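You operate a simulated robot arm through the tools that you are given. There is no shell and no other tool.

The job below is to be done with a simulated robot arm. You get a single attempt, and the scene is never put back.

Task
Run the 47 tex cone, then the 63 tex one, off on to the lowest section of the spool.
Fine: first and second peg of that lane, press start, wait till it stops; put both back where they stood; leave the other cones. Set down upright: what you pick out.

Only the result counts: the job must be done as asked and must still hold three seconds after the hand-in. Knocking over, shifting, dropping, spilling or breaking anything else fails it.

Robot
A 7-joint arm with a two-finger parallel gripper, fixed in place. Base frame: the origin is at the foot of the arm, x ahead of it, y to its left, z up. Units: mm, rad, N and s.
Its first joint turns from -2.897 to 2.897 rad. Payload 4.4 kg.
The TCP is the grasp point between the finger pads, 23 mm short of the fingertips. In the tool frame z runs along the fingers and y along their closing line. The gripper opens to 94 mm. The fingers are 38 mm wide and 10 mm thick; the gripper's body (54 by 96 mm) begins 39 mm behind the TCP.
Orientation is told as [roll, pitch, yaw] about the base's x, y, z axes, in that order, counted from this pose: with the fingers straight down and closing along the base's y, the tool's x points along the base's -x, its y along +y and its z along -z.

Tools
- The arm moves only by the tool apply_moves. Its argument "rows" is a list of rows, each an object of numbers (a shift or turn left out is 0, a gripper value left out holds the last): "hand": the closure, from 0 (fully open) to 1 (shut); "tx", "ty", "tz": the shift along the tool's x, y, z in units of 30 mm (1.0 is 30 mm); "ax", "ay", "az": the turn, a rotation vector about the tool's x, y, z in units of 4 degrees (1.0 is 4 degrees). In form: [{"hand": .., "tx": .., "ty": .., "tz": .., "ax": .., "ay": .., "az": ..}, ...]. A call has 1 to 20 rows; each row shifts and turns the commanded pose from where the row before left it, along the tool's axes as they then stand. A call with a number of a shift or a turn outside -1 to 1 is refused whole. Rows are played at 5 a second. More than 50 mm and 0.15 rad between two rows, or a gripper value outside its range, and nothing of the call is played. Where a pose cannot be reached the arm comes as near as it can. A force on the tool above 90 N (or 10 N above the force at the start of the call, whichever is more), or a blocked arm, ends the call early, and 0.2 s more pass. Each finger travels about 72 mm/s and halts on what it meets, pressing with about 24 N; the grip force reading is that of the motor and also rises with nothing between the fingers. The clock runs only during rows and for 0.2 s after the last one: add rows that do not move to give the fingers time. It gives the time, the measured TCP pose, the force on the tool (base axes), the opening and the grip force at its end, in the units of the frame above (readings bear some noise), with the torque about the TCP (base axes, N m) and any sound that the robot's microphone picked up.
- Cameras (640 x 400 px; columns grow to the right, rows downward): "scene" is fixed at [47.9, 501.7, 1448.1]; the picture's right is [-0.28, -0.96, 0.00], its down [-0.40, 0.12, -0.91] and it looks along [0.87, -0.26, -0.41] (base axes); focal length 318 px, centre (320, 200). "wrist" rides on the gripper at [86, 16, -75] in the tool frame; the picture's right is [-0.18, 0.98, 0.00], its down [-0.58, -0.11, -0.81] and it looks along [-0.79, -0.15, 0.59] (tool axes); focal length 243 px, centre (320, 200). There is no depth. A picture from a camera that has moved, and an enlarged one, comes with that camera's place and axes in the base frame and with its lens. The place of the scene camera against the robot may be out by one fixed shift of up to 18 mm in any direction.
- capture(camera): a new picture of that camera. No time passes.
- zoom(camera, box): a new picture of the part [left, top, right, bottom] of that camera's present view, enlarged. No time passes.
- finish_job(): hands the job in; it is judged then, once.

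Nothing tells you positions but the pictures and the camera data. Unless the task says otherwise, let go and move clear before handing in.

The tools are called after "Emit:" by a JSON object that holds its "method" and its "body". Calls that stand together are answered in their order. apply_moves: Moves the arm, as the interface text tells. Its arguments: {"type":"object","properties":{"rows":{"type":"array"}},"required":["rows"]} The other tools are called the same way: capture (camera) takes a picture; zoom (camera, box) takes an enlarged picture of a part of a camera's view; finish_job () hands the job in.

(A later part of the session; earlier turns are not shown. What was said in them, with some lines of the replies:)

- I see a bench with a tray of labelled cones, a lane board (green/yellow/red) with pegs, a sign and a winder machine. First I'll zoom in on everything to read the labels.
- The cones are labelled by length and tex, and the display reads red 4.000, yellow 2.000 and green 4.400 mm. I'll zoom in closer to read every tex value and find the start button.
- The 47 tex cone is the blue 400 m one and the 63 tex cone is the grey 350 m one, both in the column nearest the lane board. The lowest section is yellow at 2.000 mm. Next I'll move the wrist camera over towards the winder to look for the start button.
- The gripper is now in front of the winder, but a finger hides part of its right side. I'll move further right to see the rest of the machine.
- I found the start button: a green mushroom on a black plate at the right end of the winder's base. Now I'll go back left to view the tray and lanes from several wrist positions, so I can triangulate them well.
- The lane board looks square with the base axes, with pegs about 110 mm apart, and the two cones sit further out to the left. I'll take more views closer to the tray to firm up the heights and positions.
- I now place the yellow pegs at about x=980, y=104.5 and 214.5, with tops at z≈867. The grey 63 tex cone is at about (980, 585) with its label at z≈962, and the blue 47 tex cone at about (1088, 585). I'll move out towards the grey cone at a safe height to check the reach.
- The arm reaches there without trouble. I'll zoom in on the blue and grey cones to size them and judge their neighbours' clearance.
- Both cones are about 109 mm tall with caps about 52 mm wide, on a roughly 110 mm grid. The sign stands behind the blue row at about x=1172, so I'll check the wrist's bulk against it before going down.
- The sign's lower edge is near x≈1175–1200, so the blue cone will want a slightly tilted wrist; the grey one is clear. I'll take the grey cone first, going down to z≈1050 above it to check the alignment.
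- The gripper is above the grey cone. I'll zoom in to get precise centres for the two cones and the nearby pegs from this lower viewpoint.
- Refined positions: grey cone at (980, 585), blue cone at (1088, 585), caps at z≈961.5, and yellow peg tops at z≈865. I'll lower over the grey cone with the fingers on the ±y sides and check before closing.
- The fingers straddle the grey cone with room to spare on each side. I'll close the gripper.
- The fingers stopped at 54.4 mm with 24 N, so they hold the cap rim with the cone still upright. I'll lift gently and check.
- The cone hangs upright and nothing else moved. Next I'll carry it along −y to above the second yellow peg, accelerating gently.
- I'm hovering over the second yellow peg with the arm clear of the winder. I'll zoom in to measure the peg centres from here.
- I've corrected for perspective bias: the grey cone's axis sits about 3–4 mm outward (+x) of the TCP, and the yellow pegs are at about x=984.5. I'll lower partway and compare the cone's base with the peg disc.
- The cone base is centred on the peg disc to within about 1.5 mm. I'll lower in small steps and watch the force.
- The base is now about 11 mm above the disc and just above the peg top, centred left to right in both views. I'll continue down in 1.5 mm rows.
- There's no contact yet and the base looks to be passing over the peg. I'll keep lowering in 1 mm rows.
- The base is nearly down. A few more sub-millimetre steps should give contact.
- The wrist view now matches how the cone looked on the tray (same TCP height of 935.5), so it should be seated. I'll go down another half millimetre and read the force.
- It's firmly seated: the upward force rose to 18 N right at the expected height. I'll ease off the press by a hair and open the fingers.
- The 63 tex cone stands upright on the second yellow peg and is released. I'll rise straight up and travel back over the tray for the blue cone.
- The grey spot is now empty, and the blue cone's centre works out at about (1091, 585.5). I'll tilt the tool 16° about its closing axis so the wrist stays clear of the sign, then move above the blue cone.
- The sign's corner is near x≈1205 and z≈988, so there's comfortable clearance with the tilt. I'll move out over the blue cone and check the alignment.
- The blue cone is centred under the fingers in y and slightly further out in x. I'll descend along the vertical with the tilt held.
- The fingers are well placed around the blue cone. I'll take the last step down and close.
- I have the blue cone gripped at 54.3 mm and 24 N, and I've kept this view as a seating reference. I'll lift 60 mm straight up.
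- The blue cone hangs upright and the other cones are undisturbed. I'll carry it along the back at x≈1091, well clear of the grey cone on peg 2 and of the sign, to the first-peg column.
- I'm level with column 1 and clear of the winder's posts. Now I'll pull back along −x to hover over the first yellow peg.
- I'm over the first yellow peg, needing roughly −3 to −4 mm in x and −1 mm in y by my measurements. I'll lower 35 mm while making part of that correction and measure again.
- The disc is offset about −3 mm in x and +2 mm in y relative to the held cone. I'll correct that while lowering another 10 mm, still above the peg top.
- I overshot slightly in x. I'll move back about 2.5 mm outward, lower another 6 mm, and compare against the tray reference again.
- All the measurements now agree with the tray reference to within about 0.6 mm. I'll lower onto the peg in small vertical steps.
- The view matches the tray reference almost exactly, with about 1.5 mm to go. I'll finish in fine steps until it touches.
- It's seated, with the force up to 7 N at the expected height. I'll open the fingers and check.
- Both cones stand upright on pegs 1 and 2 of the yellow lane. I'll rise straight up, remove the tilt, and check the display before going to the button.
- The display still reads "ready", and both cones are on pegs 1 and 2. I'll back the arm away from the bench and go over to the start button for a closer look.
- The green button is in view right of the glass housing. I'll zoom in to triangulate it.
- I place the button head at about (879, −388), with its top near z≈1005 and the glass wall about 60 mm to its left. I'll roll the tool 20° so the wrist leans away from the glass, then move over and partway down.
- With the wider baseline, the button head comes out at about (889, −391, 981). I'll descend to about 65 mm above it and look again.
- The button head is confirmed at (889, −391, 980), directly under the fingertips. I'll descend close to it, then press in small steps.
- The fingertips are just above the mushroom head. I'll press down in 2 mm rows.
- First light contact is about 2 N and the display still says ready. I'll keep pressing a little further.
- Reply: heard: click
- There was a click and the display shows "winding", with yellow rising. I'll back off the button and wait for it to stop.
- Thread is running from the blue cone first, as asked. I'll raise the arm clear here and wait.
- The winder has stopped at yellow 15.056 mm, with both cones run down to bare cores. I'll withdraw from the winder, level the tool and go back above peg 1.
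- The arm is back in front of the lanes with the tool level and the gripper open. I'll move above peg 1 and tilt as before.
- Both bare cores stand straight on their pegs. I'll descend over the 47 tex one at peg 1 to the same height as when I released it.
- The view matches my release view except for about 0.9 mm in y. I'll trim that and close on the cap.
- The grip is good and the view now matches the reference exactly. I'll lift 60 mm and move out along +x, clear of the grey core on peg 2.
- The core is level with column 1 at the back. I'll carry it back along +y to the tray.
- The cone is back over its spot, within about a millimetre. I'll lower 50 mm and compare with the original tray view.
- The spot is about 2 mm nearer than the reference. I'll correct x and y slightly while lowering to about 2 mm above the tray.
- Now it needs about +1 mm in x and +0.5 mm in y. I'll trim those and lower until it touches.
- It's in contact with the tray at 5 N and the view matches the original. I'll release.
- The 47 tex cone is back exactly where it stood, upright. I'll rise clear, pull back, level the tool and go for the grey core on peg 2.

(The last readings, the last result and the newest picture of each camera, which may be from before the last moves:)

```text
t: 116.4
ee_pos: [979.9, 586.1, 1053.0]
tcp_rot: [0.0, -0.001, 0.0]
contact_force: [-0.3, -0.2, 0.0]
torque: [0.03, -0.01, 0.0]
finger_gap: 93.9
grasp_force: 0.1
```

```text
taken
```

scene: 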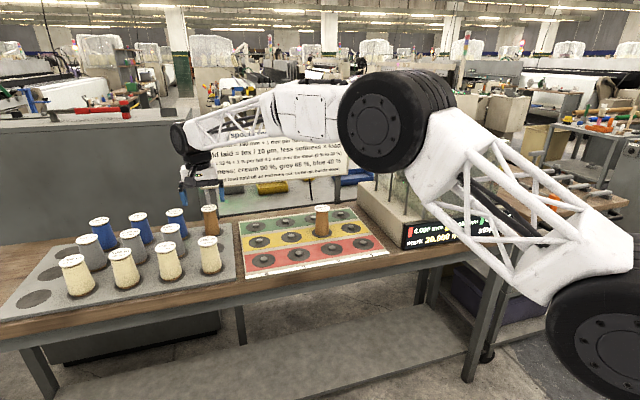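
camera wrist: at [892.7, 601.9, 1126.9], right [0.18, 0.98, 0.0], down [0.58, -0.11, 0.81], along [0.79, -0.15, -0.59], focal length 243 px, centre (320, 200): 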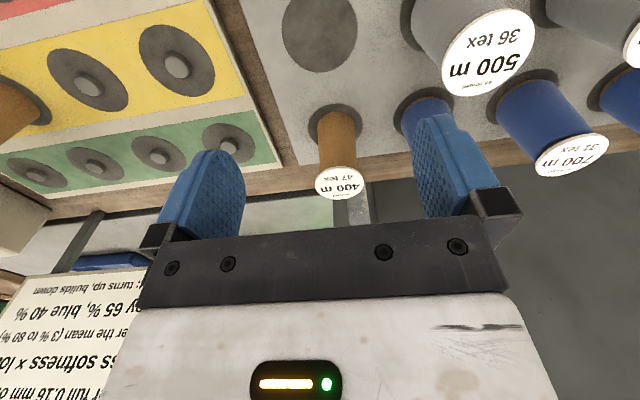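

The 47 tex cone is back and the grey spot is clear. I'll travel to above peg 2.

Emit:
{"method": "apply_moves", "body": {"rows": [{"ty": -0.5, "hand": 0}, {"ty": -1}, {"ty": -1}, {"ty": -1}, {"ty": -1}, {"ty": -1}, {"ty": -1}, {"ty": -1}, {"ty": -1}, {"ty": -1}, {"ty": -1}, {"ty": -1}, {"ty": -0.893}, {}]}}

Emit:
{"method": "capture", "body": {"camera": "wrist"}}

```text
t: 119.4
ee_pos: [980.0, 212.3, 1052.7]
tcp_rot: [0.0, 0.0, -0.001]
contact_force: [-0.2, 0.4, -1.3]
torque: [0.02, -0.02, -0.01]
finger_gap: 93.9
grasp_force: 0.1
```

```text
taken
camera wrist: at [892.4, 229.8, 1126.4], right [0.18, 0.98, 0.0], down [0.58, -0.11, 0.81], along [0.79, -0.15, -0.59], focal length 243 px, centre (320, 200)
```

wrist: 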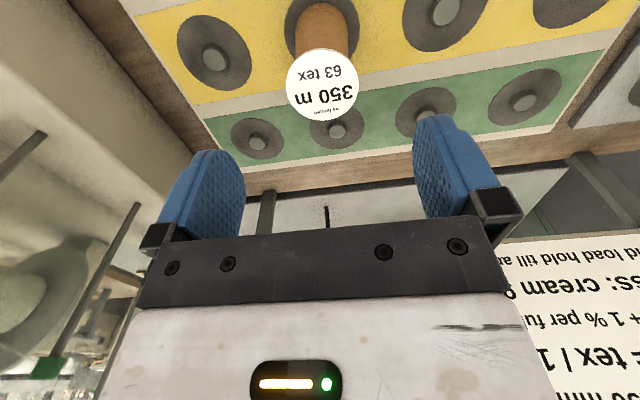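

The grey core is directly below. I'll descend to the earlier release height.

Emit:
{"method": "apply_moves", "body": {"rows": [{"tz": 0.9, "hand": 0}, {"tz": 0.9}, {"tz": 0.9}, {"tz": 0.7}, {"tz": 0.45}, {}]}}

Emit:
{"method": "capture", "body": {"camera": "wrist"}}

Emit:
{"method": "zoom", "body": {"camera": "wrist", "box": [240, 20, 400, 140]}}

```text
t: 120.8
ee_pos: [979.5, 214.0, 936.9]
tcp_rot: [0.0, 0.0, 0.001]
contact_force: [0.1, -0.6, 0.5]
torque: [-0.02, -0.01, 0.03]
finger_gap: 94.2
grasp_force: 0.0
```

```text
taken
camera wrist: at [892.1, 230.0, 1011.1], right [0.18, 0.98, 0.0], down [0.58, -0.11, 0.81], along [0.79, -0.15, -0.59], focal length 243 px, centre (320, 200)
```

wrist: 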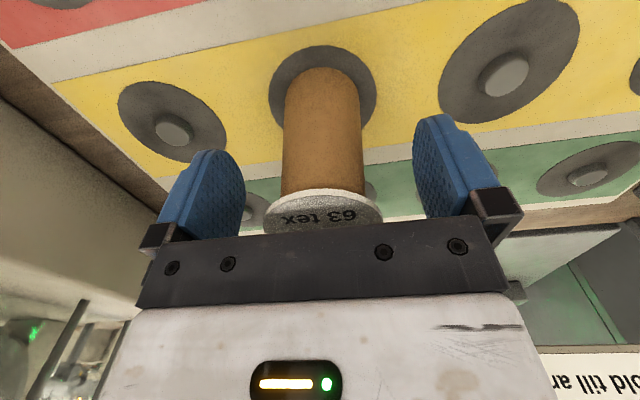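

```text
3.33 times, centred on (320, 80) of wrist
camera zoom: at [892.1, 230.0, 1011.1], right [0.18, 0.98, 0.0], down [0.58, -0.11, 0.81], along [0.79, -0.15, -0.59], focal length 809 px, centre (320, 600)
```

zoom: 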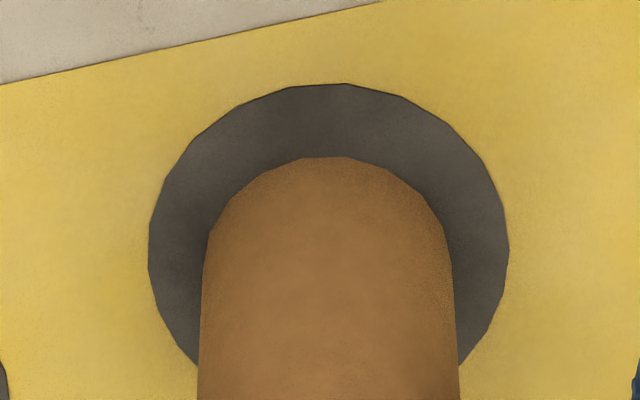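

The view matches the placement reference to within 2 px. I'll close on the cap.

Emit:
{"method": "apply_moves", "body": {"rows": [{"hand": 0.35}, {"hand": 1}, {"hand": 1}, {"hand": 1}, {"hand": 1}]}}

Emit:
{"method": "apply_moves", "body": {"rows": [{"tz": -0.1, "hand": 1}, {"tz": -0.2}, {"tz": -0.3}, {"tz": -0.4}, {"tz": -0.4}, {"tz": -0.3}, {"tz": -0.2}, {"tz": -0.1}, {}]}}

Emit:
{"method": "capture", "body": {"camera": "wrist"}}

Emit:
{"method": "capture", "body": {"camera": "scene"}}

```text
t: 122.0
ee_pos: [979.4, 213.7, 937.3]
tcp_rot: [0.0, -0.001, 0.0]
contact_force: [0.4, -0.3, 0.1]
torque: [0.0, 0.01, 0.02]
finger_gap: 54.3
grasp_force: 23.6
```

```text
t: 124.0
ee_pos: [979.6, 214.8, 996.6]
tcp_rot: [-0.001, 0.001, 0.001]
contact_force: [0.6, 0.7, -1.9]
torque: [0.02, -0.03, 0.01]
finger_gap: 54.5
grasp_force: 23.8
```

```text
taken
camera wrist: at [892.2, 230.3, 1071.4], right [0.18, 0.98, 0.0], down [0.58, -0.11, 0.81], along [0.79, -0.15, -0.59], focal length 243 px, centre (320, 200)
```

wrist: 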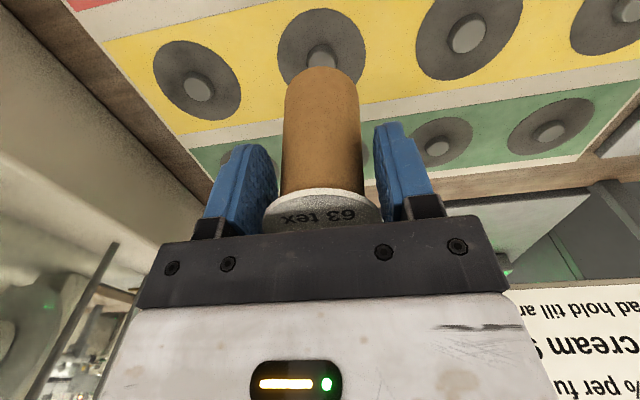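

```text
taken
```

scene: 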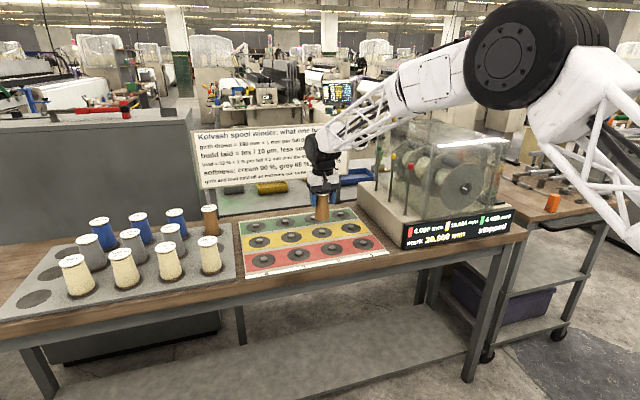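

The grey core is lifted cleanly. I'll carry it back along +y to its tray spot.

Emit:
{"method": "apply_moves", "body": {"rows": [{"ty": 0.15, "hand": 1}, {"ty": 0.3}, {"ty": 0.5}, {"ty": 0.7}, {"ty": 0.8}, {"ty": 0.9}, {"ty": 0.9}, {"ty": 0.9}, {"ty": 0.9}, {"ty": 0.9}, {"ty": 0.9}, {"ty": 0.9}, {"ty": 0.8}, {"ty": 0.8}, {"ty": 0.7}, {"ty": 0.5}, {"ty": 0.4}, {"ty": 0.25}, {"ty": 0.147}, {}]}}

Emit:
{"method": "capture", "body": {"camera": "wrist"}}

Emit:
{"method": "zoom", "body": {"camera": "wrist", "box": [240, 0, 400, 120]}}

Emit:
{"method": "zoom", "body": {"camera": "scene", "box": [130, 110, 250, 270]}}

```text
t: 128.2
ee_pos: [978.8, 586.1, 995.6]
tcp_rot: [0.001, -0.002, 0.0]
contact_force: [0.0, -0.3, -1.4]
torque: [0.0, 0.01, 0.01]
finger_gap: 54.5
grasp_force: 24.3
```

```text
taken
camera wrist: at [892.6, 600.6, 1071.4], right [0.18, 0.98, 0.0], down [0.58, -0.11, 0.81], along [0.79, -0.15, -0.59], focal length 243 px, centre (320, 200)
```

wrist: 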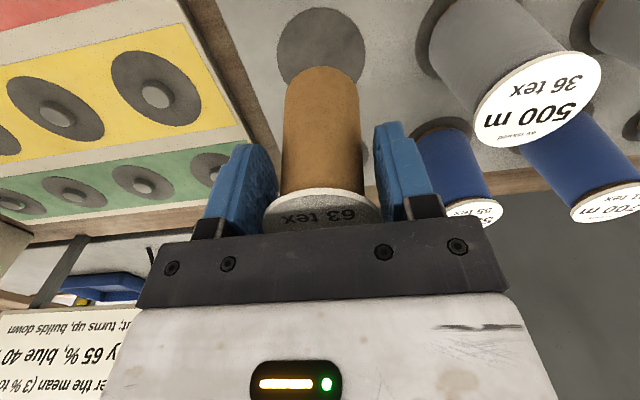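

```text
3.33 times, centred on (320, 60) of wrist
camera zoom: at [892.6, 600.6, 1071.4], right [0.18, 0.98, 0.0], down [0.58, -0.11, 0.81], along [0.79, -0.15, -0.59], focal length 809 px, centre (320, 667)
```

zoom: 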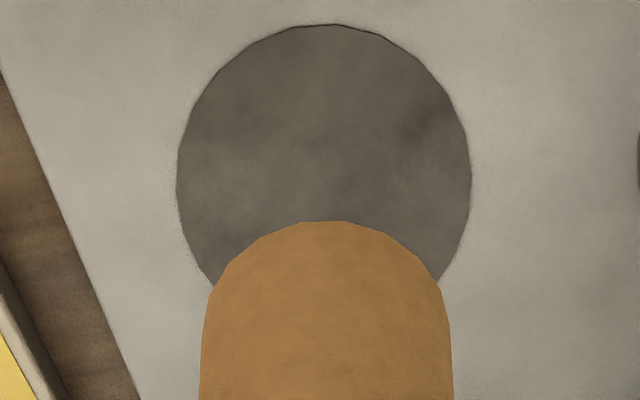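

```text
2.50 times, centred on (190, 190) of scene
camera zoom: at [47.9, 501.7, 1448.1], right [-0.28, -0.96, 0.0], down [-0.4, 0.12, -0.91], along [0.87, -0.26, -0.41], focal length 795 px, centre (645, 225)
```

zoom: 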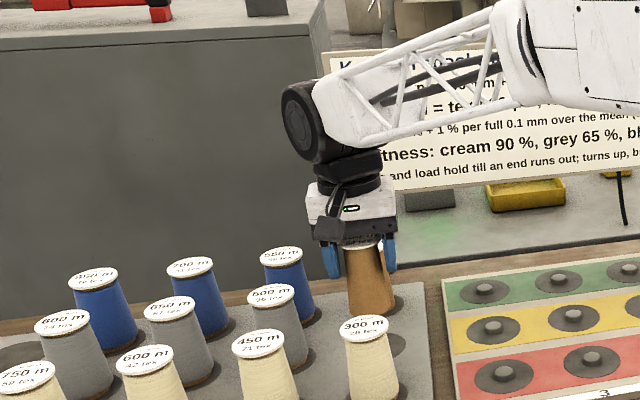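

The spot lines up with the view from when I first lifted this cone. I'll lower 55 mm and verify.

Emit:
{"method": "apply_moves", "body": {"rows": [{"tz": 0.2, "hand": 1}, {"tz": 0.35}, {"tz": 0.45}, {"tz": 0.4}, {"tz": 0.3}, {"tz": 0.1333}, {}]}}

Emit:
{"method": "zoom", "body": {"camera": "wrist", "box": [240, 20, 400, 140]}}

Emit:
{"method": "zoom", "body": {"camera": "scene", "box": [150, 150, 240, 250]}}

```text
t: 129.8
ee_pos: [980.1, 583.6, 941.6]
tcp_rot: [0.002, 0.0, 0.002]
contact_force: [0.4, -0.3, -1.1]
torque: [0.0, 0.01, -0.02]
finger_gap: 54.4
grasp_force: 23.6
```

```text
3.33 times, centred on (320, 80) of wrist
camera zoom: at [892.5, 600.3, 1015.6], right [0.18, 0.98, 0.0], down [0.58, -0.11, 0.81], along [0.79, -0.15, -0.59], focal length 809 px, centre (320, 600)
```

zoom: 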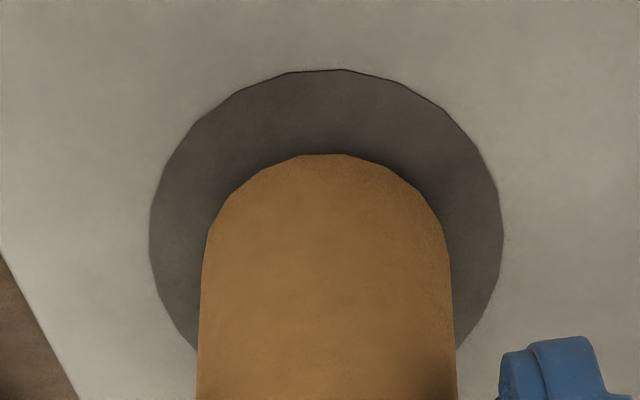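

```text
4.00 times, centred on (195, 200) of scene
camera zoom: at [47.9, 501.7, 1448.1], right [-0.28, -0.96, 0.0], down [-0.4, 0.12, -0.91], along [0.87, -0.26, -0.41], focal length 1272 px, centre (820, 200)
```

zoom: 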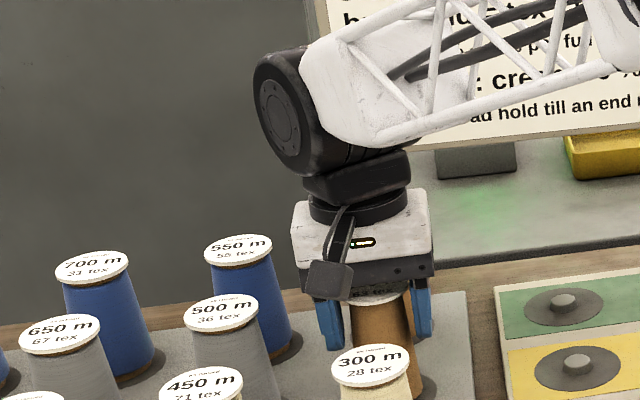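

The alignment is the same as the reference. I'll lower the last 5 mm in small steps.

Emit:
{"method": "apply_moves", "body": {"rows": [{"tz": 0.05, "hand": 1}, {"tz": 0.05}, {"tz": 0.03}, {}]}}

Emit:
{"method": "apply_moves", "body": {"rows": [{"tz": 0.02, "hand": 1}, {}, {}]}}

Emit:
{"method": "apply_moves", "body": {"rows": [{"tz": 0.02, "hand": 1}, {}, {}]}}

```text
t: 130.8
ee_pos: [979.9, 583.4, 937.5]
tcp_rot: [0.001, 0.001, 0.0]
contact_force: [-0.2, 0.0, -1.5]
torque: [0.01, 0.01, -0.02]
finger_gap: 54.3
grasp_force: 24.0
```

```text
t: 131.6
ee_pos: [978.7, 584.3, 936.9]
tcp_rot: [0.0, 0.0, -0.001]
contact_force: [0.3, 0.4, -2.1]
torque: [-0.04, -0.02, 0.05]
finger_gap: 54.6
grasp_force: 23.9
```

```text
t: 132.4
ee_pos: [979.5, 584.3, 936.2]
tcp_rot: [0.0, 0.001, 0.001]
contact_force: [-0.1, -0.8, 2.6]
torque: [-0.16, 0.03, -0.02]
finger_gap: 54.5
grasp_force: 23.7
```

Contact has begun at 2.6 N. I'll check the view and then open the fingers.

Emit:
{"method": "zoom", "body": {"camera": "wrist", "box": [240, 20, 400, 140]}}

Emit:
{"method": "apply_moves", "body": {"rows": [{"tz": 0.007, "hand": 1}, {}, {"hand": 0.35}, {"hand": 0}, {"hand": 0}, {}, {}]}}

Emit:
{"method": "zoom", "body": {"camera": "wrist", "box": [240, 20, 400, 140]}}

Emit:
{"method": "zoom", "body": {"camera": "scene", "box": [150, 150, 240, 250]}}

```text
3.33 times, centred on (320, 80) of wrist
camera zoom: at [892.7, 600.3, 1011.6], right [0.18, 0.98, 0.0], down [0.58, -0.11, 0.81], along [0.79, -0.15, -0.59], focal length 809 px, centre (320, 600)
```

zoom: 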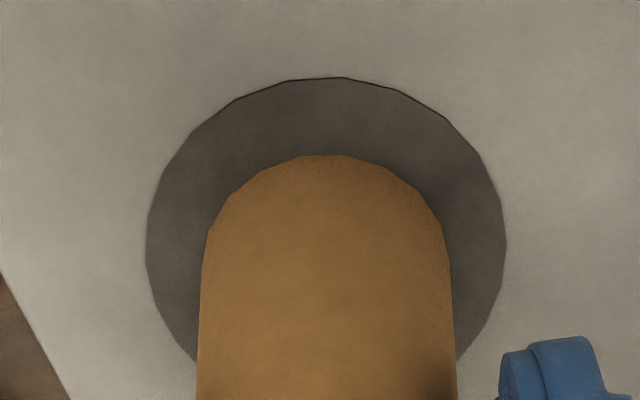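

```text
t: 134.0
ee_pos: [980.8, 585.9, 935.5]
tcp_rot: [0.0, -0.001, 0.0]
contact_force: [0.4, -0.1, 0.0]
torque: [0.01, 0.0, 0.02]
finger_gap: 94.1
grasp_force: 0.0
```

```text
3.33 times, centred on (320, 80) of wrist
camera zoom: at [892.7, 600.3, 1011.0], right [0.18, 0.98, 0.0], down [0.58, -0.11, 0.81], along [0.79, -0.15, -0.59], focal length 809 px, centre (320, 600)
```

zoom: 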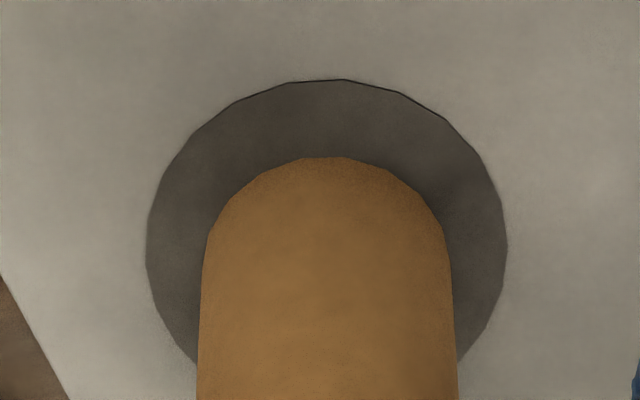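

```text
4.00 times, centred on (195, 200) of scene
camera zoom: at [47.9, 501.7, 1448.1], right [-0.28, -0.96, 0.0], down [-0.4, 0.12, -0.91], along [0.87, -0.26, -0.41], focal length 1272 px, centre (820, 200)
```

zoom: 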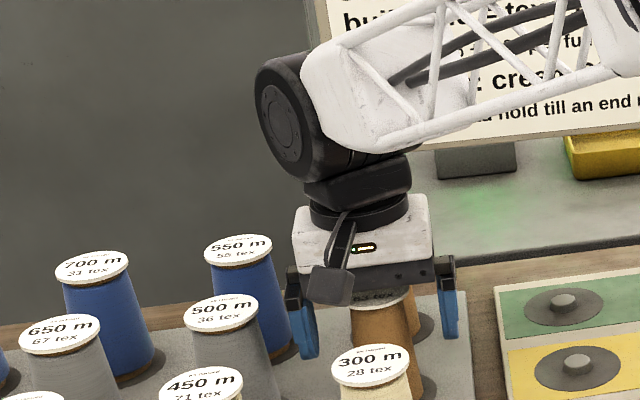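

The grey core is set down on its original spot and released. I'll rise straight up, back away, and check the whole scene.

Emit:
{"method": "apply_moves", "body": {"rows": [{"tz": -0.2, "hand": 0}, {"tz": -0.5}, {"tz": -0.8}, {"tz": -0.9}, {"tz": -0.9}, {"tz": -0.9}, {"tz": -0.9}, {"tz": -0.9}, {"tz": -0.9}, {"tz": -0.9}, {"tz": -0.9}, {"tx": 0.5}, {"tx": 1}, {"tx": 1}, {"tx": 1}, {"tx": 1}, {"tx": 1}, {"tx": 1}, {"tx": 1}, {}]}}

Emit:
{"method": "capture", "body": {"camera": "scene"}}

Emit:
{"method": "zoom", "body": {"camera": "scene", "box": [0, 190, 240, 330]}}

Emit:
{"method": "zoom", "body": {"camera": "scene", "box": [290, 140, 530, 260]}}

Emit:
{"method": "capture", "body": {"camera": "wrist"}}

```text
t: 138.2
ee_pos: [754.5, 584.6, 1197.5]
tcp_rot: [-0.002, 0.0, 0.0]
contact_force: [-0.4, -0.7, -0.5]
torque: [0.02, -0.02, 0.03]
finger_gap: 93.8
grasp_force: 0.0
```

```text
taken
```

scene: 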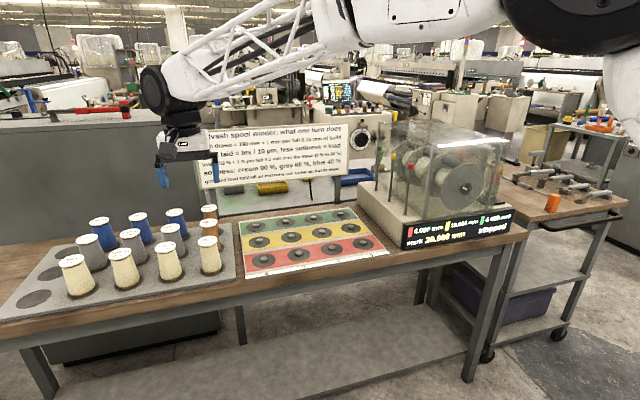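

```text
2.67 times, centred on (120, 260) of scene
camera zoom: at [47.9, 501.7, 1448.1], right [-0.28, -0.96, 0.0], down [-0.4, 0.12, -0.91], along [0.87, -0.26, -0.41], focal length 848 px, centre (853, 40)
```

zoom: 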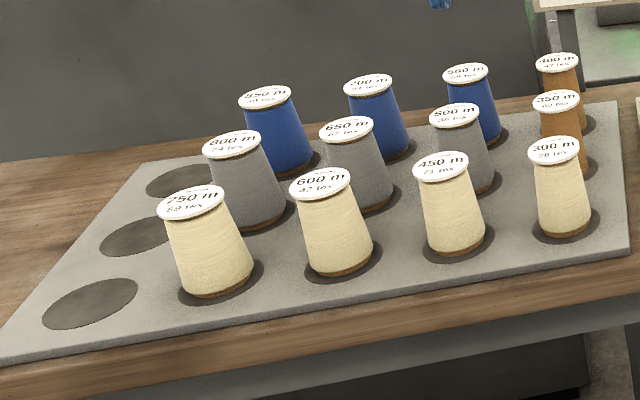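

```text
2.67 times, centred on (410, 200) of scene
camera zoom: at [47.9, 501.7, 1448.1], right [-0.28, -0.96, 0.0], down [-0.4, 0.12, -0.91], along [0.87, -0.26, -0.41], focal length 848 px, centre (80, 200)
```

zoom: 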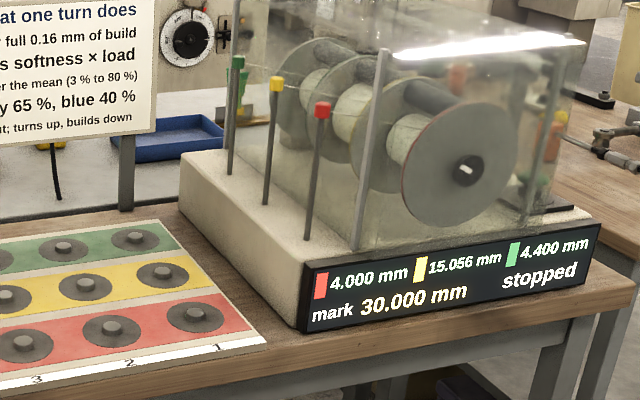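

```text
taken
camera wrist: at [666.9, 600.3, 1271.7], right [0.18, 0.98, 0.0], down [0.58, -0.11, 0.81], along [0.79, -0.15, -0.59], focal length 243 px, centre (320, 200)
```

wrist: 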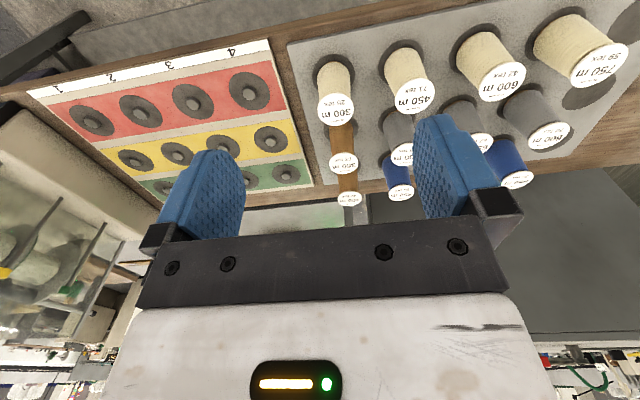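

Both cones stand upright in their original places, the other cones are untouched, and the winder has stopped with yellow at 15.056 mm. The arm is clear, so I'm handing the job in.

Emit:
{"method": "finish_job", "body": {}}

```text
The job is handed in.
```

The job is done and handed in. The 47 tex cone and then the 63 tex cone were run off on to the yellow section, the lowest at 2.000 mm.

- **Winding:** I put the 47 tex cone on peg 1 and the 63 tex cone on peg 2 of the yellow lane, then pressed start once. The winder stopped on its own with yellow at 15.056 mm. Red (4.000 mm) and green (4.400 mm) did not change.
- **Cones:** Both ran down to bare cores. They are back upright on their original tray spots, matching their starting positions closely in the pictures.
- **Everything else:** In the last pictures the other cones stand as they did at the start, and the arm is clear of the bench with the gripper open.
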